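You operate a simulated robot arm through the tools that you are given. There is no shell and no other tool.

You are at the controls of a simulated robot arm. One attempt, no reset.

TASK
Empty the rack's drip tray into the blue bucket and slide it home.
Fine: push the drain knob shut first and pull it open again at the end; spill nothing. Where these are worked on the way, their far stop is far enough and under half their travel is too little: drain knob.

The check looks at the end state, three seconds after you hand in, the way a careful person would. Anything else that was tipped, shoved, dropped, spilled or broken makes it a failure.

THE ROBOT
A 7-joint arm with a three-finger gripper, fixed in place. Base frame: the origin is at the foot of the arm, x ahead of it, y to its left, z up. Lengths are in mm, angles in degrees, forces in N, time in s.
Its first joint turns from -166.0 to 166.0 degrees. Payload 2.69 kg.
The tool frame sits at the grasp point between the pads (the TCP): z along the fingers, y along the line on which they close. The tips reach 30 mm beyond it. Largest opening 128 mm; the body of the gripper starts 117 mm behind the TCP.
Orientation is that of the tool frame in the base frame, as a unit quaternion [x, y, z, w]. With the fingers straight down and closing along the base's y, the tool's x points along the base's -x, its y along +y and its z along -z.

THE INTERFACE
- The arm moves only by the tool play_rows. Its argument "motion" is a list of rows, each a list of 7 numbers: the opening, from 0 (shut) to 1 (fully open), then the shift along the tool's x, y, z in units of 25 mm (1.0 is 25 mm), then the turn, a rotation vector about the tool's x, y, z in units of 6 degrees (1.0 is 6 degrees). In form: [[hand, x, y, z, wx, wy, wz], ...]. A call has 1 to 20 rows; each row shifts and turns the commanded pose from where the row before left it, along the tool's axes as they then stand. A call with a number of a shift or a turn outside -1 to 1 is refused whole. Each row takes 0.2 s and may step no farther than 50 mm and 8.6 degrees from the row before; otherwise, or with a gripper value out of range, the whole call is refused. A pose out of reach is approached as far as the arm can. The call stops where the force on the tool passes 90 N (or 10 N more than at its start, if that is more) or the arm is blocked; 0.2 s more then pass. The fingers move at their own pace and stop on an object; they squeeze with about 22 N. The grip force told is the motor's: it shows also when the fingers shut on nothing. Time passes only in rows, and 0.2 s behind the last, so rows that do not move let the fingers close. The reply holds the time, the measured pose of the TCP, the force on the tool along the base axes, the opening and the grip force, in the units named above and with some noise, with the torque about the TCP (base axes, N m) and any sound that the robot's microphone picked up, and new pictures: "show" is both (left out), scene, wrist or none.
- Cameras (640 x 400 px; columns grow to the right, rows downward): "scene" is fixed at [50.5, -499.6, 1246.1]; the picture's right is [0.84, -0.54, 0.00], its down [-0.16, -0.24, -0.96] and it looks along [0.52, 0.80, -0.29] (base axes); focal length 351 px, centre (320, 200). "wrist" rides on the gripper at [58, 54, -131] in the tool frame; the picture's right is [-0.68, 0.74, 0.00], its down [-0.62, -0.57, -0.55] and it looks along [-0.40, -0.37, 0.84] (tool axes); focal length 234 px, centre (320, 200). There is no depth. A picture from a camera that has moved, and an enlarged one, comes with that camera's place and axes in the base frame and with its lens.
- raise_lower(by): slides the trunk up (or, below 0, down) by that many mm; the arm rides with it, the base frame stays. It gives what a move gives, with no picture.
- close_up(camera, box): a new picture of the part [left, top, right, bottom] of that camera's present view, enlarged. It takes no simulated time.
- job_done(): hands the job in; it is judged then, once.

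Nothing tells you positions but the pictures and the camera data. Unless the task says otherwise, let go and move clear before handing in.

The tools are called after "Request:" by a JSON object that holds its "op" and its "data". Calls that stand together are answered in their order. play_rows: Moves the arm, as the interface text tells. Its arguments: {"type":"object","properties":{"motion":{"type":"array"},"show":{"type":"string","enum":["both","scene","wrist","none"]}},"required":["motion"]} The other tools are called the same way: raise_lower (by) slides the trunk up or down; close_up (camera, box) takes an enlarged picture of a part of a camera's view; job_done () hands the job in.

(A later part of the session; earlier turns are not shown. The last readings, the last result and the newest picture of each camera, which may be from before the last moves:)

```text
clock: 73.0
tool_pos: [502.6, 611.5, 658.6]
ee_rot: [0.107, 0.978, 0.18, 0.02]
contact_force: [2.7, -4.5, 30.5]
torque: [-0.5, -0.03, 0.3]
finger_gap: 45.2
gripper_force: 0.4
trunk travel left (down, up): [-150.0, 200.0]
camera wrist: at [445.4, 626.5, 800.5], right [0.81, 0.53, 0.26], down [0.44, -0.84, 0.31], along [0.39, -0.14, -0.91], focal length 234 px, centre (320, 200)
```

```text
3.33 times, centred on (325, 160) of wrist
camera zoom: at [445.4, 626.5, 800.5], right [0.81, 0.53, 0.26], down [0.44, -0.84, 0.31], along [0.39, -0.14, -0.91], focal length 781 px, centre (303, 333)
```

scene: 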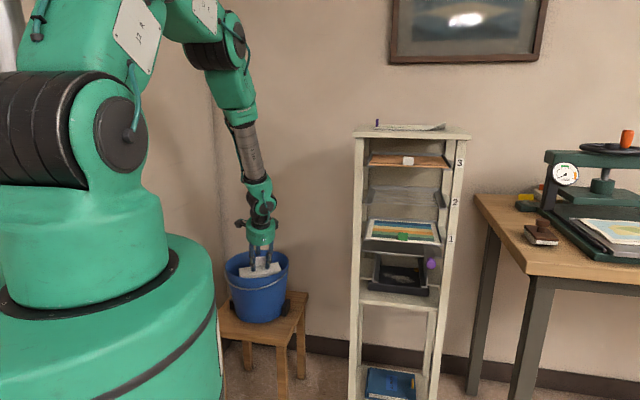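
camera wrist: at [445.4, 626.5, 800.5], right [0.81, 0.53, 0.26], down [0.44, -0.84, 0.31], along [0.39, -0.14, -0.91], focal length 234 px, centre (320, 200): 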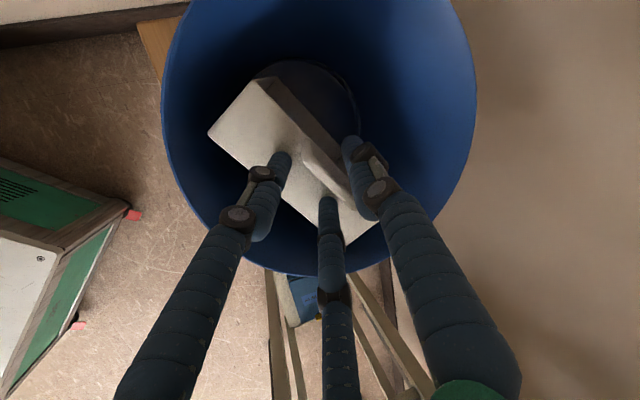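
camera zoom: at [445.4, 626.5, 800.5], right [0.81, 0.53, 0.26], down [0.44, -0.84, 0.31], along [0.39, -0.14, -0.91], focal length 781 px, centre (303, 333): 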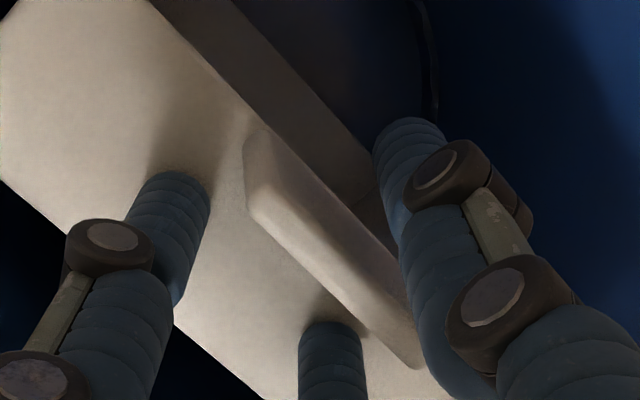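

There is still about 30 N upwards, so I'll back off further.

Request:
{"op": "play_rows", "data": {"motion": [[0.35, 0, 0, -0.15, 0, 0, 0], [0.35, 0, 0, -0.1, 0, 0, 0], [0.35, 0, 0, 0, 0, 0, 0]], "show": "wrist"}}

Request:
{"op": "close_up", "data": {"camera": "wrist", "box": [270, 100, 380, 220]}}

Request:
{"op": "close_up", "data": {"camera": "scene", "box": [240, 240, 290, 290]}}

```text
clock: 73.8
tool_pos: [499.7, 608.0, 662.8]
ee_rot: [0.107, 0.978, 0.179, 0.02]
contact_force: [-0.1, 0.0, -0.4]
torque: [-0.02, 0.0, -0.01]
finger_gap: 44.8
gripper_force: 0.0
trunk travel left (down, up): [-150.0, 200.0]
camera wrist: at [443.7, 624.2, 804.6], right [0.81, 0.53, 0.26], down [0.44, -0.84, 0.31], along [0.38, -0.14, -0.91], focal length 234 px, centre (320, 200)
```

wrist: 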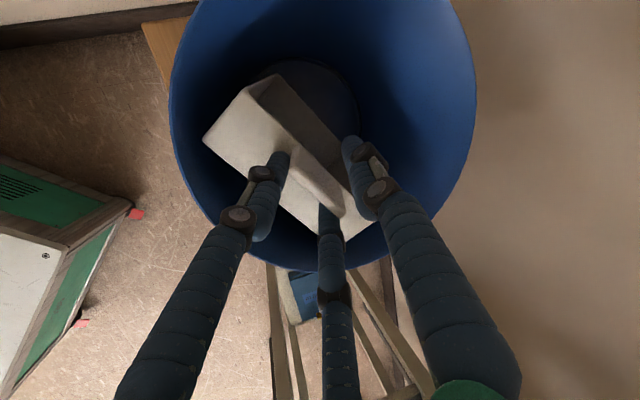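

```text
3.33 times, centred on (325, 160) of wrist
camera zoom: at [443.7, 624.2, 804.6], right [0.81, 0.53, 0.26], down [0.44, -0.84, 0.31], along [0.38, -0.14, -0.91], focal length 781 px, centre (303, 333)
```

zoom: 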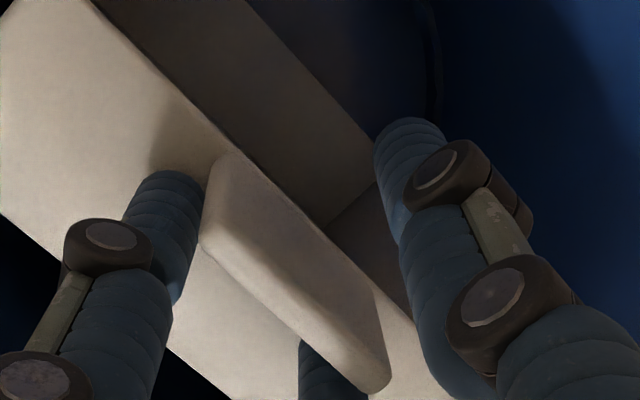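

```text
8.00 times, centred on (265, 265) of scene
camera zoom: at [50.5, -499.6, 1246.1], right [0.84, -0.54, 0.0], down [-0.16, -0.24, -0.96], along [0.52, 0.8, -0.29], focal length 2807 px, centre (760, -320)
```

zoom: 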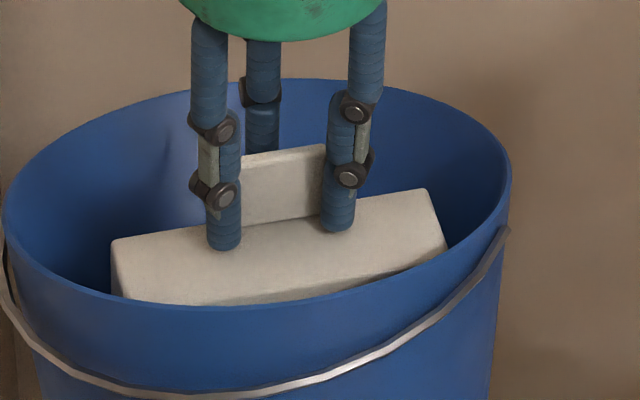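

The force is zero and the tray has settled back to its lean. The tab is parallel to the fingers but about 7 mm off centre, so I'll shift over to centre it.

Request:
{"op": "play_rows", "data": {"motion": [[0.35, 0, -0.15, 0, 0, 0, 0], [0.35, 0, -0.15, 0, 0, 0, 0], [0.35, 0, 0, 0, 0, 0, 0]], "show": "wrist"}}

Request:
{"op": "close_up", "data": {"camera": "wrist", "box": [270, 100, 380, 220]}}

```text
clock: 74.7
tool_pos: [499.8, 601.6, 659.8]
ee_rot: [0.107, 0.978, 0.179, 0.021]
contact_force: [-0.6, -0.4, 0.7]
torque: [0.02, 0.01, 0.0]
finger_gap: 44.7
gripper_force: 0.0
trunk travel left (down, up): [-150.0, 200.0]
camera wrist: at [442.8, 617.6, 802.4], right [0.81, 0.53, 0.26], down [0.44, -0.84, 0.31], along [0.38, -0.14, -0.91], focal length 234 px, centre (320, 200)
```

wrist: 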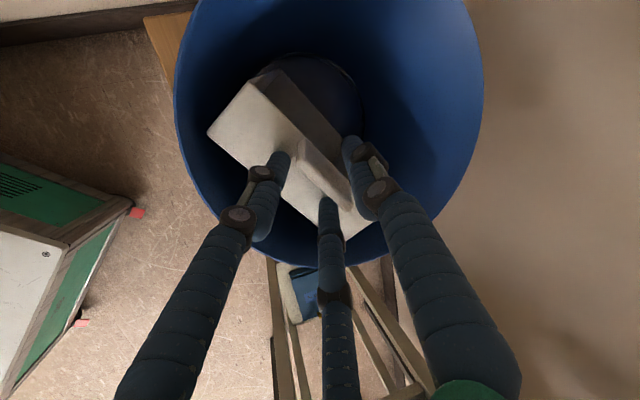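

```text
3.33 times, centred on (325, 160) of wrist
camera zoom: at [442.8, 617.6, 802.4], right [0.81, 0.53, 0.26], down [0.44, -0.84, 0.31], along [0.38, -0.14, -0.91], focal length 781 px, centre (303, 333)
```

zoom: 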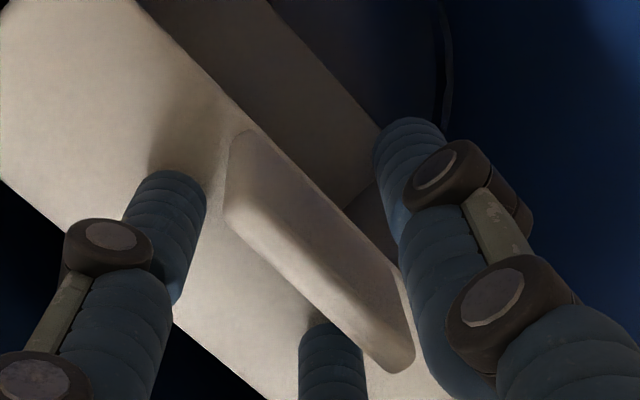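

Centred with no contact. I'll close the fingers onto the tab now.

Request:
{"op": "play_rows", "data": {"motion": [[0.25, 0, 0, 0, 0, 0, 0], [0.18, 0, 0, 0, 0, 0, 0], [0.13, 0, 0, 0, 0, 0, 0], [0.06, 0, 0, 0, 0, 0, 0], [0, 0, 0, 0, 0, 0, 0], [0, 0, 0, 0, 0, 0, 0]], "show": "wrist"}}

Request:
{"op": "close_up", "data": {"camera": "wrist", "box": [270, 100, 380, 220]}}

Request:
{"op": "close_up", "data": {"camera": "scene", "box": [240, 240, 290, 290]}}

```text
clock: 76.0
tool_pos: [500.3, 602.4, 659.2]
ee_rot: [0.108, 0.978, 0.179, 0.02]
contact_force: [1.3, 3.6, 0.3]
torque: [0.13, -0.08, 0.04]
finger_gap: 14.9
gripper_force: 22.4
trunk travel left (down, up): [-150.0, 200.0]
camera wrist: at [442.9, 617.9, 802.2], right [0.81, 0.53, 0.26], down [0.44, -0.84, 0.31], along [0.38, -0.14, -0.91], focal length 234 px, centre (320, 200)
```

wrist: 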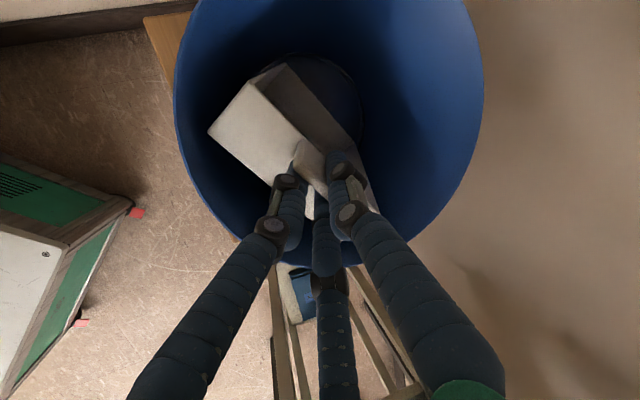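

```text
3.33 times, centred on (325, 160) of wrist
camera zoom: at [442.9, 617.9, 802.2], right [0.81, 0.53, 0.26], down [0.44, -0.84, 0.31], along [0.38, -0.14, -0.91], focal length 781 px, centre (303, 333)
```

zoom: 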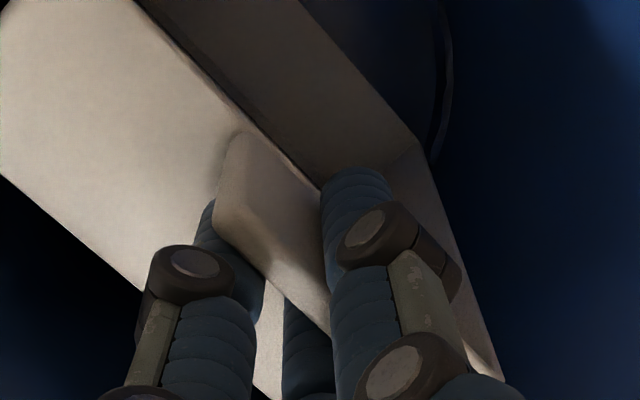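

```text
8.00 times, centred on (265, 265) of scene
camera zoom: at [50.5, -499.6, 1246.1], right [0.84, -0.54, 0.0], down [-0.16, -0.24, -0.96], along [0.52, 0.8, -0.29], focal length 2807 px, centre (760, -320)
```

zoom: 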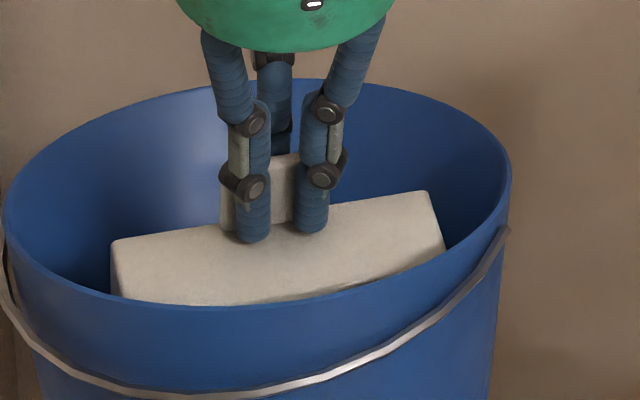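

The tab is gripped again, 15 mm thick with the full squeeze. I'll lift straight up a little and check the load and the hold.

Request:
{"op": "play_rows", "data": {"motion": [[0, 0, 0.071, -0.187, 0, 0, 0], [0, 0, 0.071, -0.187, 0, 0, 0], [0, 0, 0, 0, 0, 0, 0]], "show": "wrist"}}

Request:
{"op": "close_up", "data": {"camera": "scene", "box": [235, 235, 295, 290]}}

```text
clock: 76.8
tool_pos: [499.1, 602.5, 669.6]
ee_rot: [0.107, 0.978, 0.178, 0.019]
contact_force: [0.0, 0.9, -1.1]
torque: [-0.04, 0.01, -0.01]
finger_gap: 15.5
gripper_force: 21.5
trunk travel left (down, up): [-150.0, 200.0]
camera wrist: at [442.3, 616.9, 812.0], right [0.81, 0.53, 0.26], down [0.44, -0.84, 0.31], along [0.38, -0.14, -0.91], focal length 234 px, centre (320, 200)
```

wrist: 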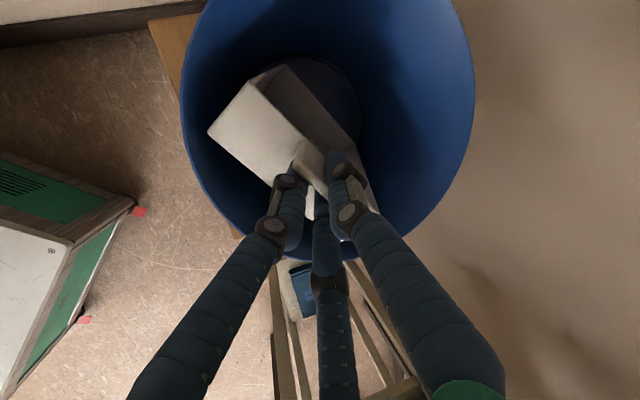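

```text
7.27 times, centred on (265, 262) of scene
camera zoom: at [50.5, -499.6, 1246.1], right [0.84, -0.54, 0.0], down [-0.16, -0.24, -0.96], along [0.52, 0.8, -0.29], focal length 2551 px, centre (720, -254)
```

zoom: 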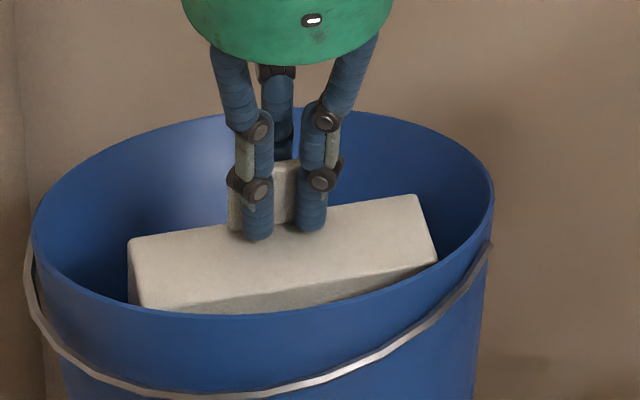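

The tray lifts with the hand at about 1.1 N, so most of the liquid is out. I'll continue straight up in stages.

Request:
{"op": "play_rows", "data": {"motion": [[0, 0, 0.106, -0.281, 0, 0, 0], [0, 0, 0.142, -0.374, 0, 0, 0], [0, 0, 0.142, -0.374, 0, 0, 0], [0, 0, 0.142, -0.374, 0, 0, 0], [0, 0, 0.142, -0.374, 0, 0, 0], [0, 0, 0.142, -0.374, 0, 0, 0], [0, 0, 0.142, -0.374, 0, 0, 0], [0, 0, 0.142, -0.374, 0, 0, 0], [0, 0, 0.142, -0.374, 0, 0, 0], [0, 0, 0, 0, 0, 0, 0]], "show": "both"}}

Request:
{"op": "close_up", "data": {"camera": "scene", "box": [205, 215, 325, 325]}}

```text
clock: 79.0
tool_pos: [498.5, 602.9, 757.1]
ee_rot: [0.107, 0.978, 0.179, 0.021]
contact_force: [0.2, 0.1, -1.6]
torque: [0.0, 0.0, 0.02]
finger_gap: 14.8
gripper_force: 22.1
trunk travel left (down, up): [-150.0, 200.0]
camera wrist: at [442.2, 617.6, 899.6], right [0.81, 0.53, 0.26], down [0.44, -0.84, 0.31], along [0.38, -0.14, -0.91], focal length 234 px, centre (320, 200)
```

scene: 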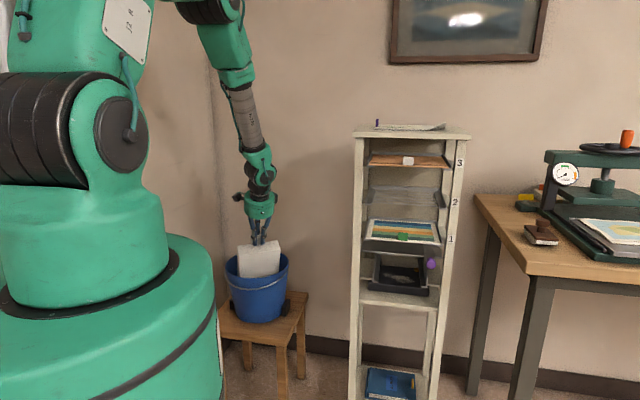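
wrist: 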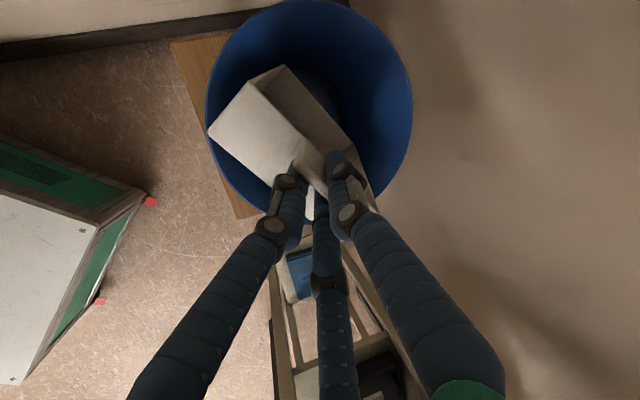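

```text
3.64 times, centred on (265, 270) of scene
camera zoom: at [50.5, -499.6, 1246.1], right [0.84, -0.54, 0.0], down [-0.16, -0.24, -0.96], along [0.52, 0.8, -0.29], focal length 1276 px, centre (520, -54)
```

zoom: 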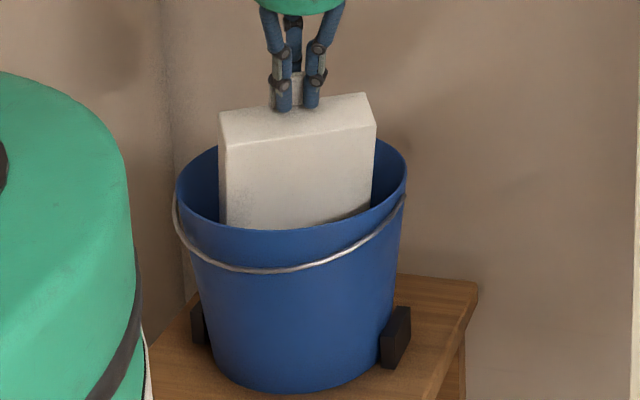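

The tray now weighs about 1.6 N, so most of the liquid is out, but at this angle a little could remain. I'll raise it clear of the rim and then tip it past vertical over the bucket to drain fully.

Request:
{"op": "play_rows", "data": {"motion": [[0, 0, 0.106, -0.281, 0, 0, 0], [0, 0, 0.142, -0.374, 0, 0, 0], [0, 0, 0.142, -0.374, 0, 0, 0], [0, 0, 0.142, -0.374, 0, 0, 0], [0, 0, 0.142, -0.374, 0, 0, 0], [0, 0, 0.142, -0.374, 0, 0, 0], [0, 0, 0.142, -0.374, 0, 0, 0], [0, 0, 0.142, -0.374, 0, 0, 0], [0, 0, 0.142, -0.374, 0, 0, 0], [0, 0, 0.142, -0.374, 0, 0, 0], [0, 0, 0.142, -0.374, 0, 0, 0], [0, 0, 0.142, -0.374, 0, 0, 0], [0, 0, 0, 0, 0, 0, 0]], "show": "both"}}

Request:
{"op": "close_up", "data": {"camera": "scene", "box": [205, 195, 325, 325]}}

Request:
{"op": "close_up", "data": {"camera": "wrist", "box": [180, 20, 420, 230]}}

```text
clock: 81.8
tool_pos: [501.4, 599.8, 873.6]
ee_rot: [0.107, 0.978, 0.179, 0.021]
contact_force: [-0.6, -0.4, -0.5]
torque: [-0.03, -0.02, 0.02]
finger_gap: 14.9
gripper_force: 22.1
trunk travel left (down, up): [-150.0, 200.0]
camera wrist: at [443.8, 616.0, 1016.0], right [0.81, 0.53, 0.26], down [0.44, -0.84, 0.31], along [0.38, -0.14, -0.91], focal length 234 px, centre (320, 200)
```

scene: 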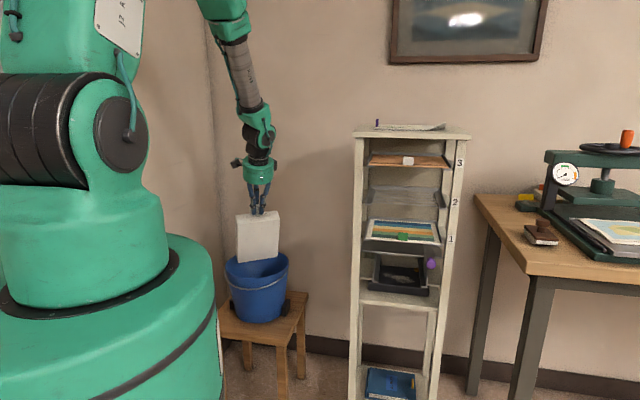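
wrist: 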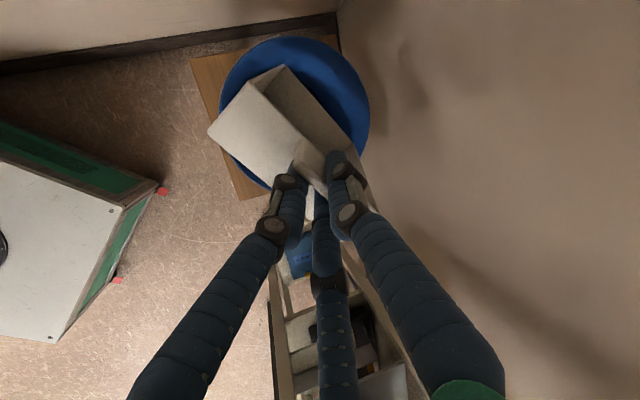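

```text
3.08 times, centred on (265, 260) of scene
camera zoom: at [50.5, -499.6, 1246.1], right [0.84, -0.54, 0.0], down [-0.16, -0.24, -0.96], along [0.52, 0.8, -0.29], focal length 1079 px, centre (489, 15)
```

zoom: 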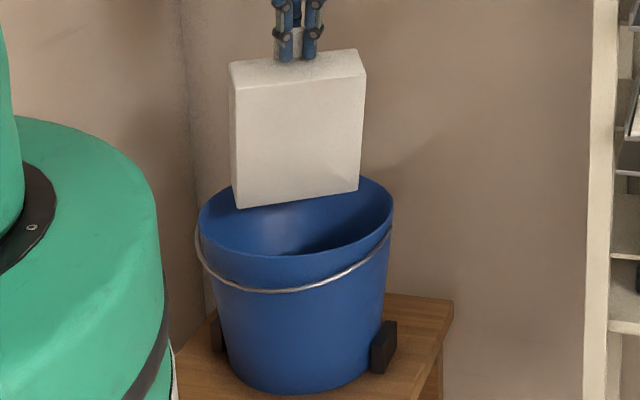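

```text
1.90 times, centred on (300, 125) of wrist
camera zoom: at [443.8, 616.0, 1016.0], right [0.81, 0.53, 0.26], down [0.44, -0.84, 0.31], along [0.38, -0.14, -0.91], focal length 446 px, centre (358, 343)
```

zoom: 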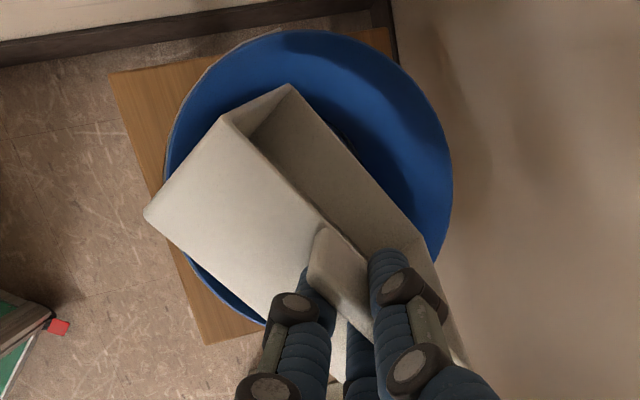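

The bucket's centre refines to about (503, 645) and it hasn't moved. I'll raise a bit more and move the tray so its back edge is over the middle of the bucket before tipping it past vertical.

Request:
{"op": "play_rows", "data": {"motion": [[0, 0, 0.142, -0.374, 0, 0, 0], [0, 0.012, -0.2, -0.075, 0, 0, 0], [0, 0.023, -0.394, -0.149, 0, 0, 0], [0, 0.023, -0.394, -0.149, 0, 0, 0], [0, 0.023, -0.394, -0.149, 0, 0, 0], [0, 0.023, -0.394, -0.149, 0, 0, 0], [0, 0.023, -0.394, -0.149, 0, 0, 0], [0, 0.012, -0.2, -0.075, 0, 0, 0], [0, 0, 0, 0, 0, 0, 0]], "show": "wrist"}}

Request:
{"op": "close_up", "data": {"camera": "scene", "box": [205, 195, 325, 325]}}

```text
clock: 83.8
tool_pos: [482.3, 538.8, 883.3]
ee_rot: [0.107, 0.978, 0.178, 0.02]
contact_force: [-0.5, 0.3, -2.1]
torque: [-0.02, 0.01, -0.02]
finger_gap: 14.8
gripper_force: 21.7
trunk travel left (down, up): [-150.0, 200.0]
camera wrist: at [425.6, 555.3, 1026.2], right [0.81, 0.53, 0.26], down [0.44, -0.84, 0.31], along [0.38, -0.14, -0.91], focal length 234 px, centre (320, 200)
```

wrist: 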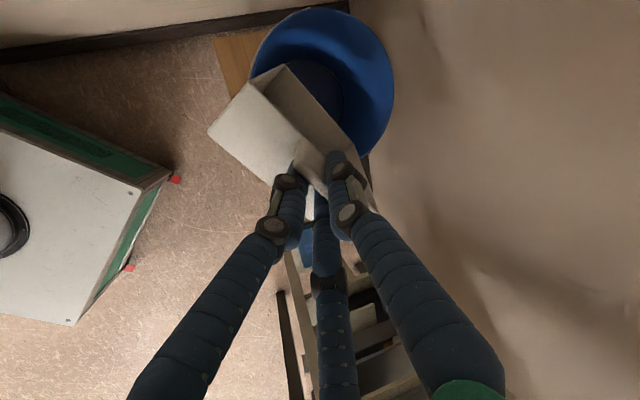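

```text
3.08 times, centred on (265, 260) of scene
camera zoom: at [50.5, -499.6, 1246.1], right [0.84, -0.54, 0.0], down [-0.16, -0.24, -0.96], along [0.52, 0.8, -0.29], focal length 1079 px, centre (489, 15)
```

zoom: 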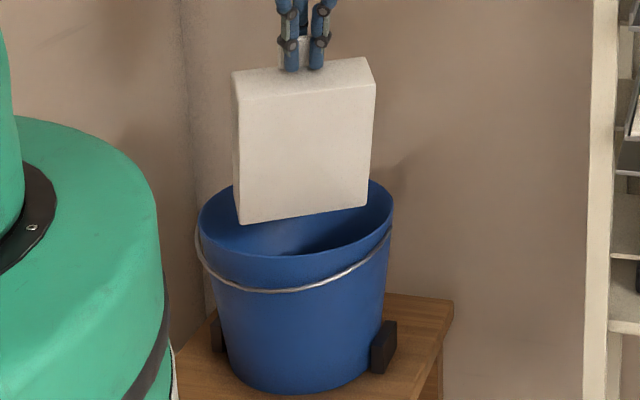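

The tray hangs over the bucket's middle. I'll tip it slowly about its back edge to just past vertical, so any remaining liquid runs off into the bucket, and hold it there.

Request:
{"op": "play_rows", "data": {"motion": [[0, 0, 0.3876, -0.004, 0.4167, 0, 0], [0, 0, 0.3876, -0.004, 0.4167, 0, 0], [0, 0, 0.3876, -0.004, 0.4167, 0, 0], [0, 0, 0.3876, -0.004, 0.4167, 0, 0], [0, 0, 0.3876, -0.004, 0.4167, 0, 0], [0, 0, 0.3876, -0.004, 0.4167, 0, 0], [0, 0, 0.3876, -0.004, 0.4167, 0, 0], [0, 0, 0.3876, -0.004, 0.4167, 0, 0], [0, 0, 0, 0, 0, 0, 0]], "show": "both"}}

Request:
{"op": "close_up", "data": {"camera": "scene", "box": [205, 195, 325, 325]}}

```text
clock: 85.8
tool_pos: [498.7, 615.5, 900.9]
ee_rot: [0.109, 0.994, 0.006, 0.001]
contact_force: [0.4, 0.0, -1.7]
torque: [0.0, 0.0, -0.01]
finger_gap: 14.7
gripper_force: 22.1
trunk travel left (down, up): [-150.0, 200.0]
camera wrist: at [453.1, 678.5, 1033.1], right [0.82, 0.57, 0.01], down [0.48, -0.69, 0.54], along [0.32, -0.44, -0.84], focal length 234 px, centre (320, 200)
```

scene: 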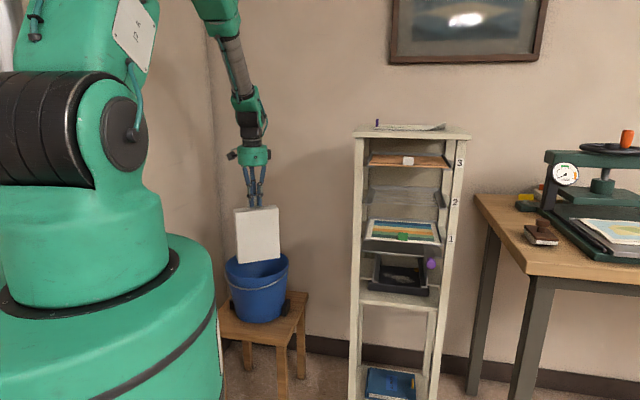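
wrist: 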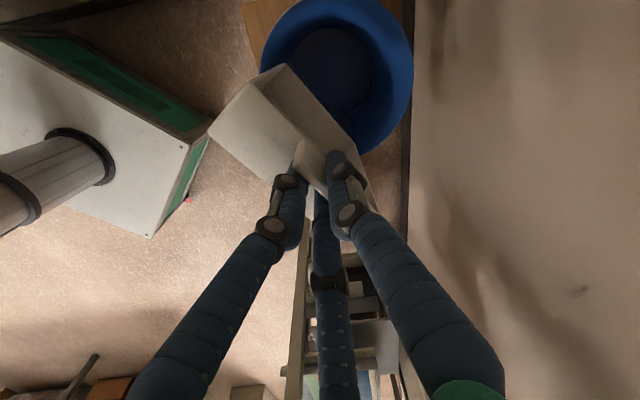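

```text
3.08 times, centred on (265, 260) of scene
camera zoom: at [50.5, -499.6, 1246.1], right [0.84, -0.54, 0.0], down [-0.16, -0.24, -0.96], along [0.52, 0.8, -0.29], focal length 1079 px, centre (489, 15)
```

zoom: 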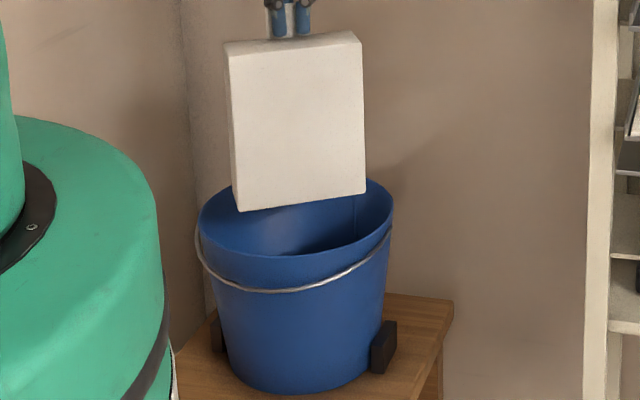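

The tray is vertical now. I'll go about 12° further and hold a second for any last drops.

Request:
{"op": "play_rows", "data": {"motion": [[0, 0, 0.3876, -0.004, 0.4167, 0, 0], [0, 0, 0.3876, -0.004, 0.4167, 0, 0], [0, 0, 0.3876, -0.004, 0.4167, 0, 0], [0, 0, 0.3876, -0.004, 0.4167, 0, 0], [0, 0, 0.3876, -0.004, 0.4167, 0, 0], [0, 0, 0, 0, 0, 0, 0], [0, 0, 0, 0, 0, 0, 0], [0, 0, 0, 0, 0, 0, 0], [0, 0, 0, 0, 0, 0, 0], [0, 0, 0, 0, 0, 0, 0], [0, 0, 0, 0, 0, 0, 0]], "show": "both"}}

Request:
{"op": "close_up", "data": {"camera": "wrist", "box": [190, 0, 420, 200]}}

Request:
{"op": "close_up", "data": {"camera": "scene", "box": [205, 195, 325, 325]}}

```text
clock: 88.2
tool_pos: [509.6, 661.6, 898.3]
ee_rot: [0.108, 0.989, -0.103, -0.01]
contact_force: [-0.4, -0.4, -1.6]
torque: [0.08, -0.04, -0.02]
finger_gap: 14.9
gripper_force: 22.2
trunk travel left (down, up): [-150.0, 200.0]
camera wrist: at [468.2, 750.4, 1015.5], right [0.82, 0.56, -0.15], down [0.5, -0.56, 0.65], along [0.28, -0.61, -0.74], focal length 234 px, centre (320, 200)
```

scene: 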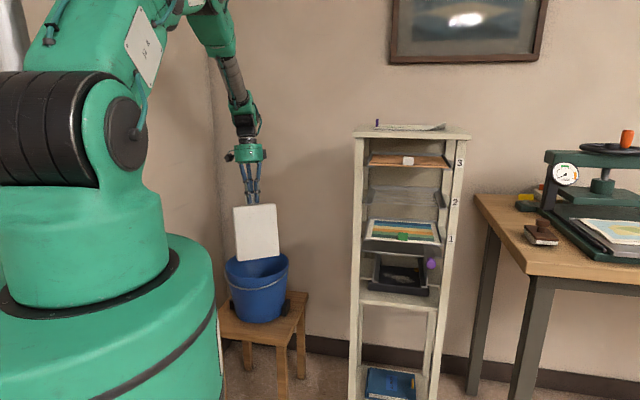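
wrist: 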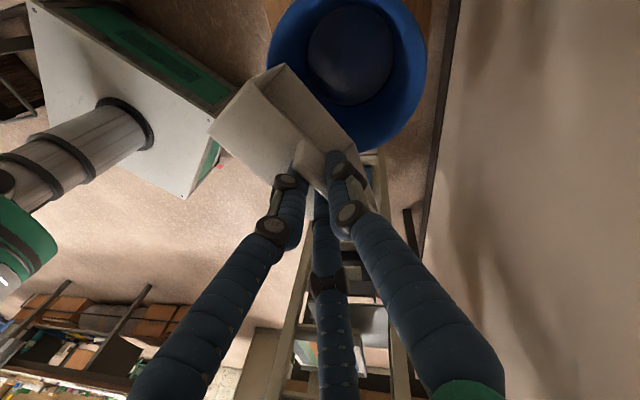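

```text
2.00 times, centred on (305, 100) of wrist
camera zoom: at [468.2, 750.4, 1015.5], right [0.82, 0.56, -0.15], down [0.5, -0.56, 0.65], along [0.28, -0.61, -0.74], focal length 468 px, centre (350, 400)
```

zoom: 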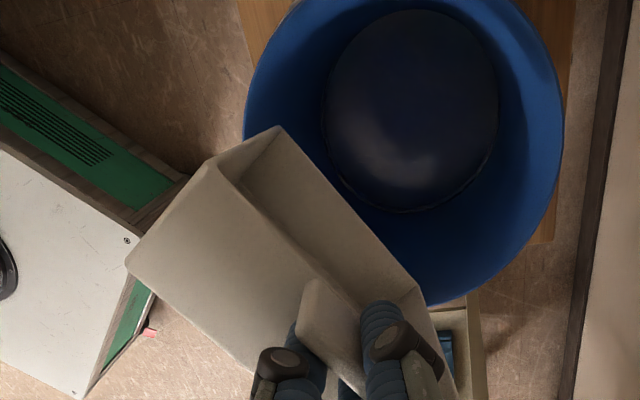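

```text
3.08 times, centred on (265, 260) of scene
camera zoom: at [50.5, -499.6, 1246.1], right [0.84, -0.54, 0.0], down [-0.16, -0.24, -0.96], along [0.52, 0.8, -0.29], focal length 1079 px, centre (489, 15)
```

zoom: 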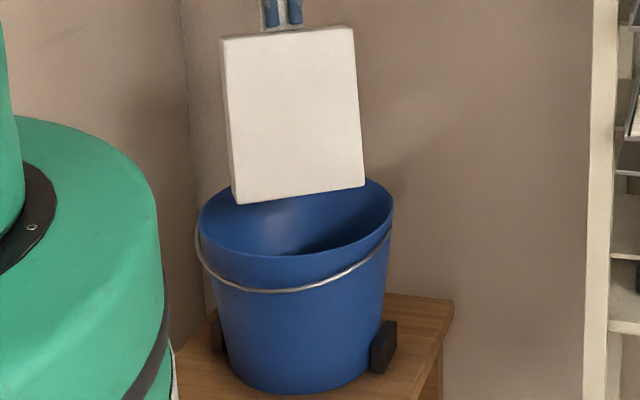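

No liquid is visible on the tray and the weight is steady at 1.6 N, so it is empty and the liquid is in the bucket. Next I'll raise the tray clear and begin levelling it again about its back edge.

Request:
{"op": "play_rows", "data": {"motion": [[0, 0, -0.082, -0.392, 0, 0, 0], [0, 0, -0.082, -0.392, 0, 0, 0], [0, 0, -0.082, -0.392, 0, 0, 0], [0, 0, -0.082, -0.392, 0, 0, 0], [0, 0, -0.082, -0.392, 0, 0, 0], [0, 0, -0.082, -0.392, 0, 0, 0], [0, 0, -0.4644, 0.027, -0.5, 0, 0], [0, 0, -0.4644, 0.027, -0.5, 0, 0], [0, 0, -0.4644, 0.027, -0.5, 0, 0], [0, 0, -0.4644, 0.027, -0.5, 0, 0], [0, 0, -0.4644, 0.027, -0.5, 0, 0], [0, 0, -0.4644, 0.027, -0.5, 0, 0], [0, 0, -0.4644, 0.027, -0.5, 0, 0], [0, 0, -0.4644, 0.027, -0.5, 0, 0], [0, 0, -0.4644, 0.027, -0.5, 0, 0], [0, 0, -0.4644, 0.027, -0.5, 0, 0], [0, 0, -0.4644, 0.027, -0.5, 0, 0], [0, 0, -0.4644, 0.027, -0.5, 0, 0], [0, 0, 0, 0, 0, 0, 0]], "show": "both"}}

Request:
{"op": "close_up", "data": {"camera": "wrist", "box": [190, 0, 420, 200]}}

```text
clock: 92.2
tool_pos: [478.2, 528.5, 938.1]
ee_rot: [0.106, 0.972, 0.208, 0.023]
contact_force: [-0.7, -0.2, -1.5]
torque: [-0.05, -0.02, 0.01]
finger_gap: 14.8
gripper_force: 22.3
trunk travel left (down, up): [-150.0, 200.0]
camera wrist: at [420.5, 535.8, 1080.8], right [0.81, 0.51, 0.3], down [0.44, -0.86, 0.27], along [0.4, -0.08, -0.91], focal length 234 px, centre (320, 200)
```

scene: 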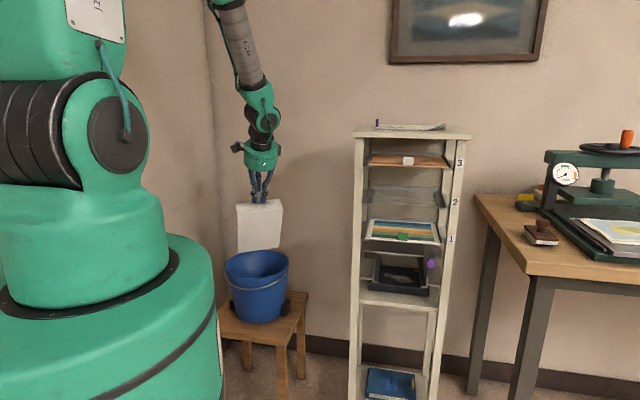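
wrist: 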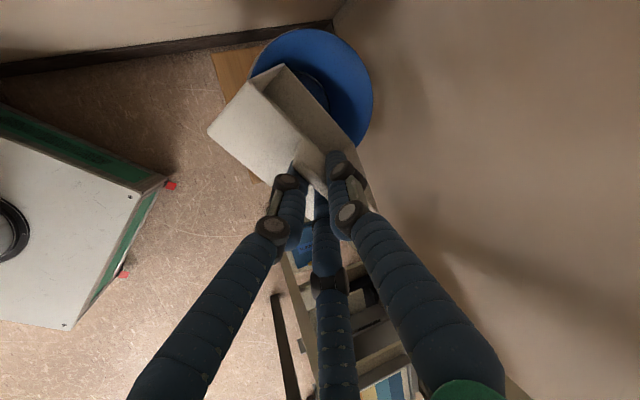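

```text
2.00 times, centred on (305, 100) of wrist
camera zoom: at [420.5, 535.8, 1080.8], right [0.81, 0.51, 0.3], down [0.44, -0.86, 0.27], along [0.4, -0.08, -0.91], focal length 468 px, centre (350, 400)
```

zoom: 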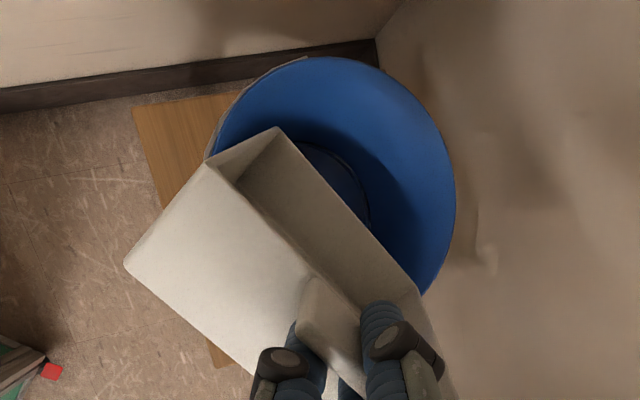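

The tray is levelling without trouble. I'll continue rotating back towards level.

Request:
{"op": "play_rows", "data": {"motion": [[0, 0, -0.4644, 0.027, -0.5, 0, 0], [0, 0, -0.4644, 0.027, -0.5, 0, 0], [0, 0, -0.4644, 0.027, -0.5, 0, 0], [0, 0, -0.4644, 0.027, -0.5, 0, 0], [0, 0, -0.4644, 0.027, -0.5, 0, 0], [0, 0, -0.4644, 0.027, -0.5, 0, 0], [0, 0, -0.4644, 0.027, -0.5, 0, 0], [0, 0, -0.4644, 0.027, -0.5, 0, 0], [0, 0, -0.4644, 0.027, -0.5, 0, 0], [0, 0, -0.4644, 0.027, -0.5, 0, 0], [0, 0, -0.4644, 0.027, -0.5, 0, 0], [0, 0, -0.4644, 0.027, -0.5, 0, 0], [0, 0, -0.4644, 0.027, -0.5, 0, 0], [0, 0, -0.4644, 0.027, -0.5, 0, 0], [0, 0, -0.4644, 0.027, -0.5, 0, 0], [0, 0, -0.4644, 0.027, -0.5, 0, 0], [0, 0, -0.4644, 0.027, -0.5, 0, 0], [0, 0, -0.4644, 0.027, -0.5, 0, 0], [0, 0, 0, 0, 0, 0, 0]], "show": "both"}}

```text
clock: 96.2
tool_pos: [453.5, 411.0, 777.7]
ee_rot: [0.084, 0.772, 0.627, 0.07]
contact_force: [0.0, 0.0, -1.8]
torque: [-0.16, 0.02, -0.02]
finger_gap: 15.0
gripper_force: 22.2
trunk travel left (down, up): [-150.0, 200.0]
camera wrist: at [370.8, 307.5, 857.8], right [0.69, 0.0, 0.72], down [0.46, -0.77, -0.44], along [0.56, 0.64, -0.53], focal length 234 px, centre (320, 200)
```

scene: 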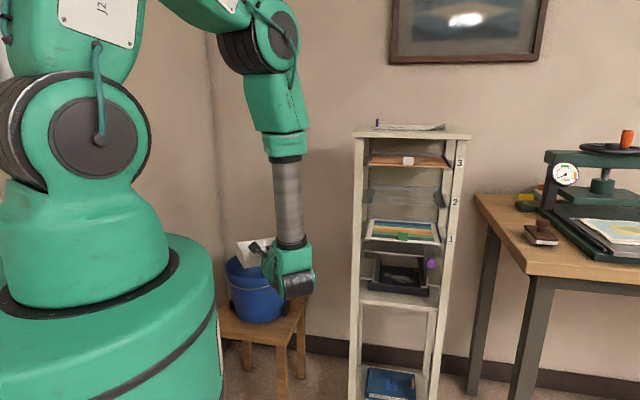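
wrist: 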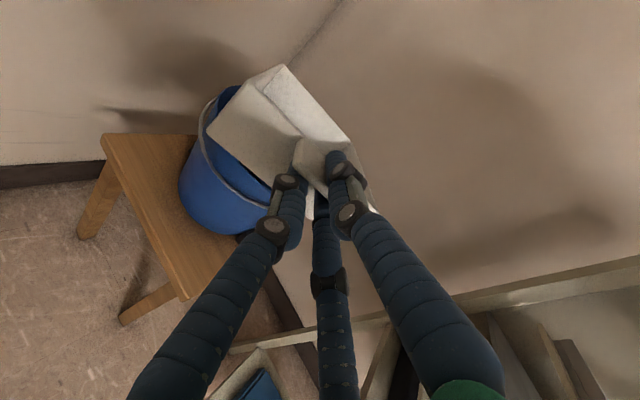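

I'll finish levelling the tray while drawing it back from the bucket, then retrace the path towards the rack.

Request:
{"op": "play_rows", "data": {"motion": [[0, 0, 0, -0.2, -0.495, 0, 0], [0, 0, 0, -0.3, -0.495, 0, 0], [0, -0.05, 0, -0.4, -0.495, 0, 0], [0, -0.1, 0, -0.5, -0.495, 0, 0], [0, -0.167, 0, -0.65, 0, 0, 0], [0, -0.167, 0, -0.65, 0, 0, 0], [0, -0.167, 0, -0.65, 0, 0, 0], [0, -0.167, 0, -0.65, 0, 0, 0], [0, -0.167, 0, -0.65, 0, 0, 0], [0, -0.167, 0, -0.65, 0, 0, 0], [0, -0.167, 0, -0.65, 0, 0, 0], [0, -0.167, 0, -0.65, 0, 0, 0], [0, -0.167, 0, -0.65, 0, 0, 0], [0, -0.167, 0, -0.65, 0, 0, 0], [0, -0.167, 0, -0.65, 0, 0, 0], [0, -0.167, 0, -0.6, 0, 0, 0], [0, -0.1, 0, -0.4, 0, 0, 0], [0, -0.05, 0, -0.2, 0, 0, 0], [0, 0, 0, 0, 0, 0, 0]], "show": "both"}}

Request:
{"op": "close_up", "data": {"camera": "scene", "box": [210, 215, 400, 345]}}

```text
clock: 100.2
tool_pos: [456.6, 161.2, 781.5]
ee_rot: [0.076, 0.702, 0.704, 0.077]
contact_force: [-0.5, -0.1, -1.3]
torque: [-0.16, 0.01, 0.0]
finger_gap: 14.9
gripper_force: 22.6
trunk travel left (down, up): [-150.0, 200.0]
camera wrist: at [370.8, 44.9, 835.4], right [0.66, -0.15, 0.74], down [0.48, -0.67, -0.57], along [0.58, 0.73, -0.37], focal length 234 px, centre (320, 200)
```

scene: 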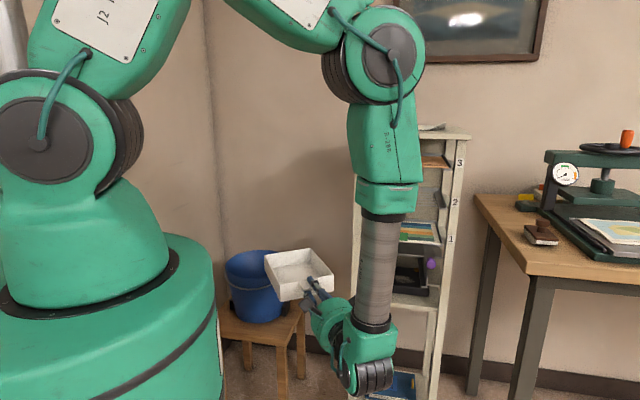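
wrist: 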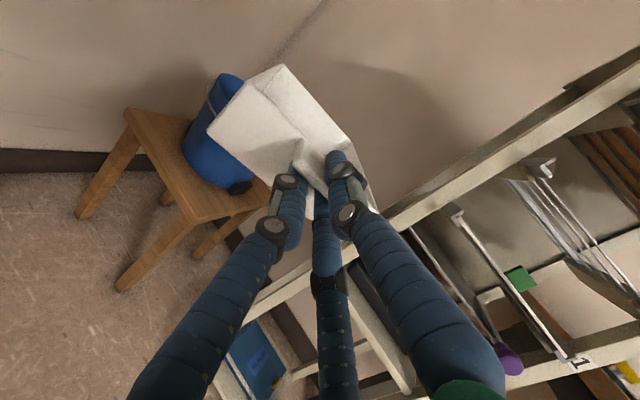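

```text
3.08 times, centred on (305, 280) of scene
camera zoom: at [50.5, -499.6, 1246.1], right [0.84, -0.54, 0.0], down [-0.16, -0.24, -0.96], along [0.52, 0.8, -0.29], focal length 1079 px, centre (366, -46)
```

zoom: 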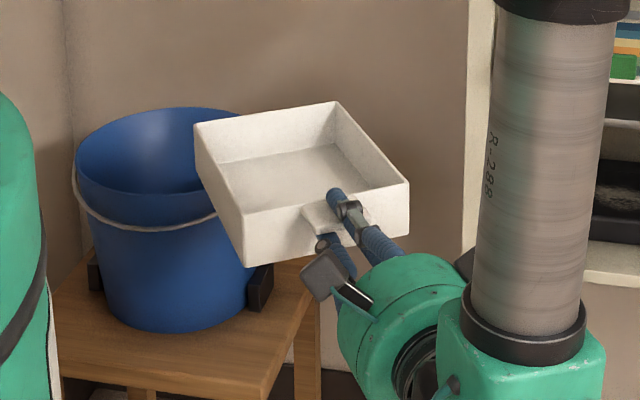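

The tray is level and empty, and the stool and floor by the bucket look dry. I'll continue back to the spot in front of the rack and bring the tray down to insertion height.

Request:
{"op": "play_rows", "data": {"motion": [[0, -0.09, -0.08, -0.24, 0, 0, 0], [0, -0.176, -0.163, -0.478, 0, 0, 0], [0, -0.176, -0.163, -0.478, 0, 0, 0], [0, -0.176, -0.163, -0.478, 0, 0, 0], [0, -0.176, -0.163, -0.478, 0, 0, 0], [0, -0.176, -0.163, -0.478, 0, 0, 0], [0, -0.176, -0.163, -0.478, 0, 0, 0], [0, -0.176, -0.163, -0.478, 0, 0, 0], [0, -0.09, -0.08, -0.24, 0, 0, 0], [0, 0, 0, 0, 0, 0, 0]], "show": "none"}}

```text
clock: 102.5
tool_pos: [471.0, 59.1, 746.6]
ee_rot: [0.075, 0.702, 0.704, 0.078]
contact_force: [0.7, -0.8, -1.3]
torque: [-0.16, 0.06, 0.03]
finger_gap: 15.2
gripper_force: 21.6
trunk travel left (down, up): [-150.0, 200.0]
```

I'll now turn the tray back to face the rack while sliding right, again keeping its far corner clear of the posts.

Request:
{"op": "play_rows", "data": {"motion": [[0, -0.287, 0, -0.183, 0, -0.3385, 0], [0, -0.293, 0, -0.172, 0, -0.3385, 0], [0, -0.299, 0, -0.162, 0, -0.3385, 0], [0, -0.305, 0, -0.151, 0, -0.3385, 0], [0, -0.31, 0, -0.14, 0, -0.3385, 0], [0, -0.315, 0, -0.129, 0, -0.3385, 0], [0, -0.319, 0, -0.118, 0, -0.3385, 0], [0, -0.323, 0, -0.107, 0, -0.3385, 0], [0, -0.326, 0, -0.095, 0, -0.3385, 0], [0, -0.33, 0, -0.083, 0, -0.3385, 0], [0, -0.332, 0, -0.072, 0, -0.3385, 0], [0, -0.335, 0, -0.06, 0, -0.3385, 0], [0, -0.337, 0, -0.048, 0, -0.3385, 0], [0, -0.338, 0, -0.036, 0, -0.3385, 0], [0, -0.339, 0, -0.024, 0, -0.3385, 0], [0, -0.34, 0, -0.012, 0, -0.3385, 0], [0, 0, 0, 0, 0, 0, 0]], "show": "both"}}

Request:
{"op": "close_up", "data": {"camera": "wrist", "box": [200, 60, 360, 190]}}

Request:
{"op": "close_up", "data": {"camera": "scene", "box": [330, 210, 480, 320]}}

```text
clock: 106.0
tool_pos: [567.5, -37.1, 747.6]
ee_rot: [0.27, 0.653, 0.654, 0.271]
contact_force: [-0.1, 0.7, -1.7]
torque: [-0.1, 0.13, 0.0]
finger_gap: 15.3
gripper_force: 22.4
trunk travel left (down, up): [-150.0, 200.0]
camera wrist: at [432.8, -88.8, 802.3], right [0.48, -0.48, 0.74], down [0.05, -0.82, -0.57], along [0.88, 0.31, -0.37], focal length 234 px, centre (320, 200)
```

scene: 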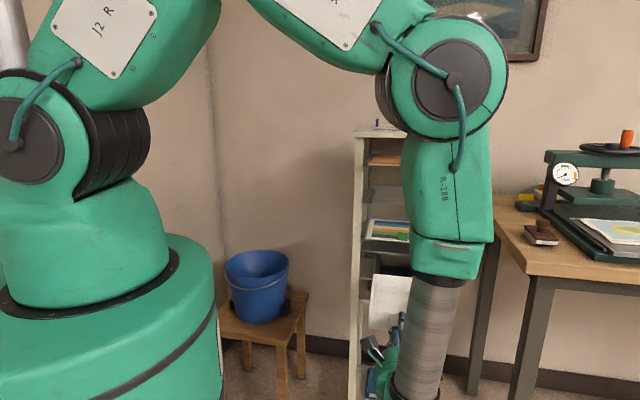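
wrist: 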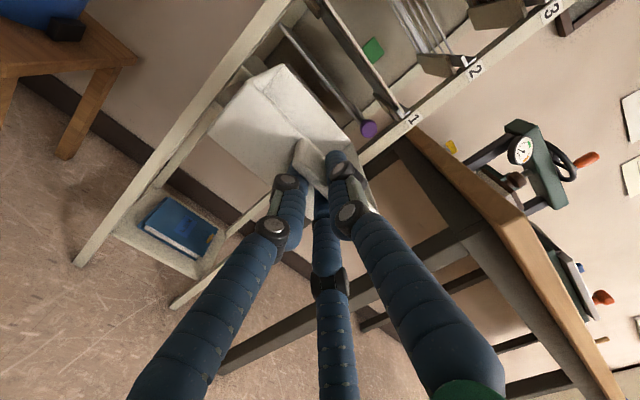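

```text
3.08 times, centred on (280, 125) of wrist
camera zoom: at [432.8, -88.8, 802.3], right [0.48, -0.48, 0.74], down [0.05, -0.82, -0.57], along [0.88, 0.31, -0.37], focal length 720 px, centre (443, 431)
```

zoom: 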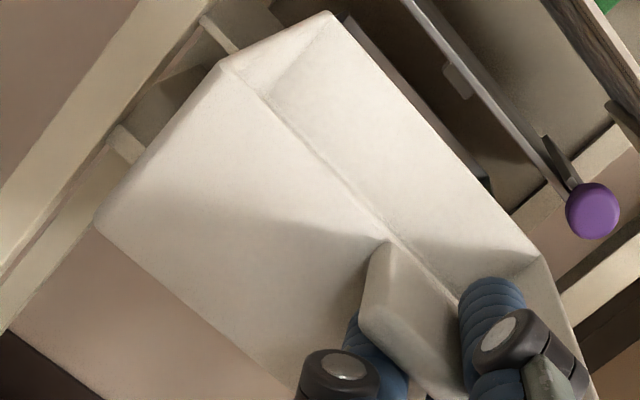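

```text
3.64 times, centred on (405, 265) of scene
camera zoom: at [50.5, -499.6, 1246.1], right [0.84, -0.54, 0.0], down [-0.16, -0.24, -0.96], along [0.52, 0.8, -0.29], focal length 1276 px, centre (11, -36)
```

zoom: 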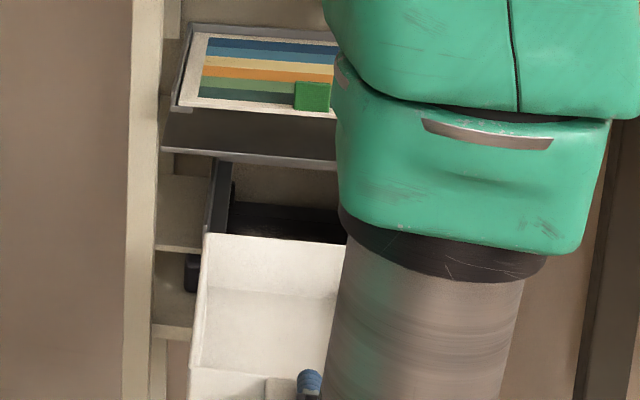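

The new grip holds the tray about 1° differently from the first time, so I'll trim the yaw and shift 2.5 mm left to put it back on the runners' line, then approach to just short of the runners.

Request:
{"op": "play_rows", "data": {"motion": [[0, 0.1, 0, 0, 0, -0.167, 0], [0, 0, 0, 0, 0, 0, 0]], "show": "none"}}

```text
clock: 106.7
tool_pos: [565.7, -34.7, 748.4]
ee_rot: [0.276, 0.65, 0.651, 0.277]
contact_force: [1.2, 0.2, -1.2]
torque: [-0.12, 0.14, 0.0]
finger_gap: 15.2
gripper_force: 21.8
trunk travel left (down, up): [-150.0, 200.0]
```

I'll approach the runners along the rack's axis.

Request:
{"op": "play_rows", "data": {"motion": [[0, 0.004, 0, 0.2, 0, 0, 0], [0, 0.008, 0, 0.4, 0, 0, 0], [0, 0.008, 0, 0.4, 0, 0, 0], [0, 0.008, 0, 0.4, 0, 0, 0], [0, 0.008, 0, 0.4, 0, 0, 0], [0, 0.004, 0, 0.2, 0, 0, 0], [0, 0, 0, 0, 0, 0, 0]], "show": "both"}}

Request:
{"op": "close_up", "data": {"camera": "wrist", "box": [200, 60, 360, 190]}}

Request:
{"op": "close_up", "data": {"camera": "scene", "box": [350, 230, 450, 310]}}

```text
clock: 108.2
tool_pos: [601.3, 1.0, 747.6]
ee_rot: [0.276, 0.65, 0.652, 0.276]
contact_force: [0.3, -0.5, -1.3]
torque: [-0.11, 0.11, 0.03]
finger_gap: 14.9
gripper_force: 21.5
trunk travel left (down, up): [-150.0, 200.0]
camera wrist: at [465.6, -48.8, 801.6], right [0.47, -0.49, 0.74], down [0.03, -0.82, -0.57], along [0.88, 0.29, -0.37], focal length 234 px, centre (320, 200)
```

scene: 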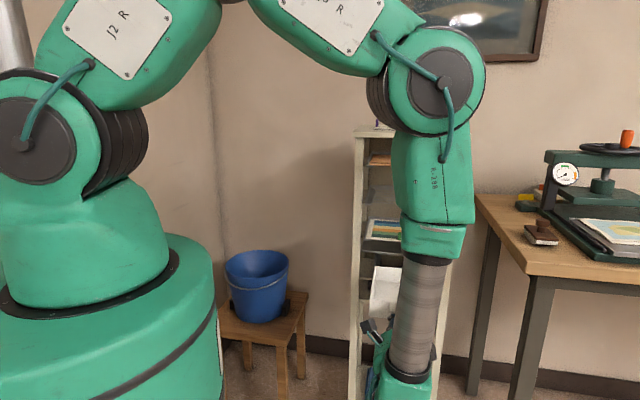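
wrist: 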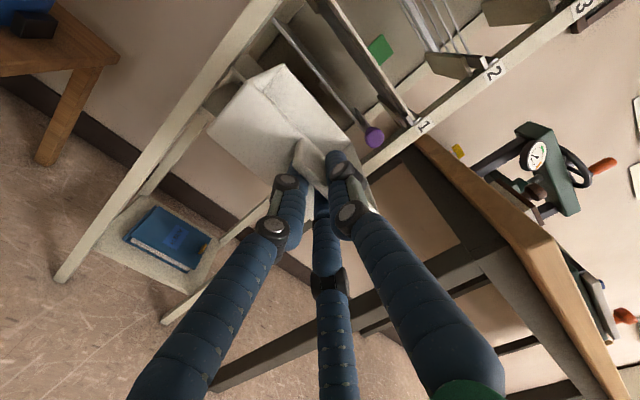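

```text
3.08 times, centred on (280, 125) of wrist
camera zoom: at [465.6, -48.8, 801.6], right [0.47, -0.49, 0.74], down [0.03, -0.82, -0.57], along [0.88, 0.29, -0.37], focal length 720 px, centre (443, 431)
```

zoom: 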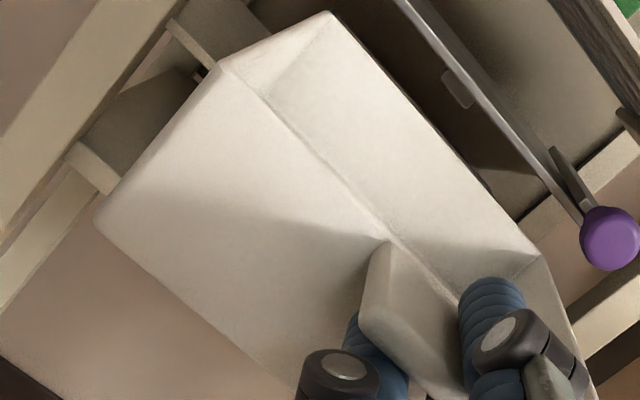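

```text
5.00 times, centred on (400, 270) of scene
camera zoom: at [50.5, -499.6, 1246.1], right [0.84, -0.54, 0.0], down [-0.16, -0.24, -0.96], along [0.52, 0.8, -0.29], focal length 1754 px, centre (-80, -150)
```

zoom: 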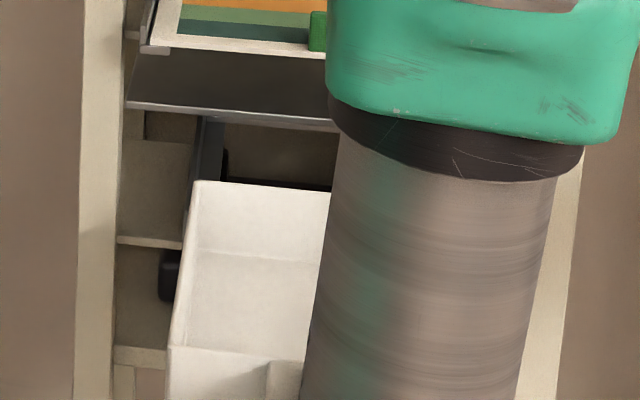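

The tray's back edge is at the entrance of the runners, and by my estimates its centre line is within a couple of millimetres. I'll enter gently and watch the forces.

Request:
{"op": "play_rows", "data": {"motion": [[0, 0.003, 0, 0.16, 0, 0, 0], [0, 0.003, 0, 0.16, 0, 0, 0], [0, 0.003, 0, 0.16, 0, 0, 0], [0, 0, 0, 0, 0, 0, 0]], "show": "wrist"}}

Request:
{"op": "close_up", "data": {"camera": "wrist", "box": [200, 50, 380, 190]}}

```text
clock: 109.2
tool_pos: [608.9, 9.0, 748.7]
ee_rot: [0.275, 0.65, 0.652, 0.277]
contact_force: [-0.2, 0.3, -1.1]
torque: [-0.11, 0.1, -0.03]
finger_gap: 15.2
gripper_force: 22.0
trunk travel left (down, up): [-150.0, 200.0]
camera wrist: at [474.3, -41.5, 803.4], right [0.47, -0.49, 0.74], down [0.03, -0.82, -0.57], along [0.88, 0.29, -0.37], focal length 234 px, centre (320, 200)
```

wrist: 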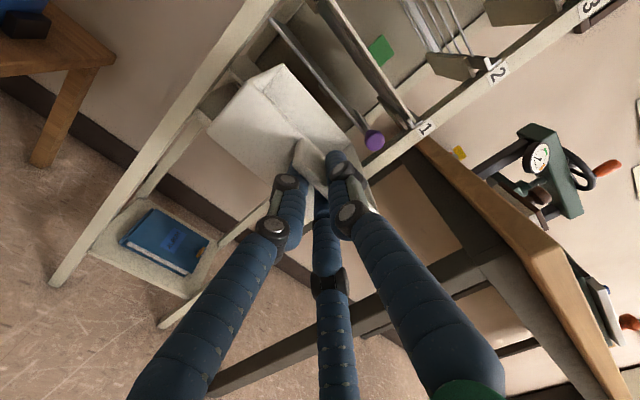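

```text
2.86 times, centred on (290, 120) of wrist
camera zoom: at [474.3, -41.5, 803.4], right [0.47, -0.49, 0.74], down [0.03, -0.82, -0.57], along [0.88, 0.29, -0.37], focal length 669 px, centre (406, 429)
```

zoom: 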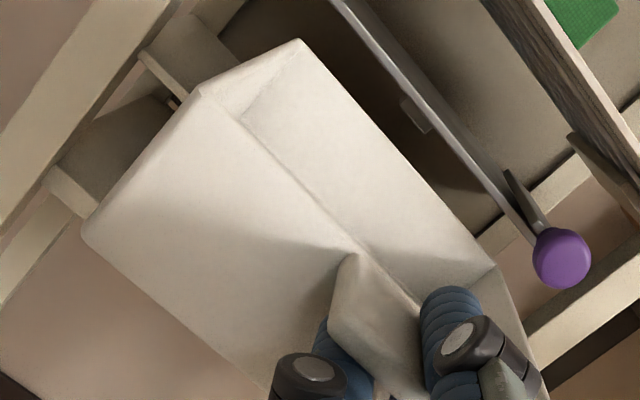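

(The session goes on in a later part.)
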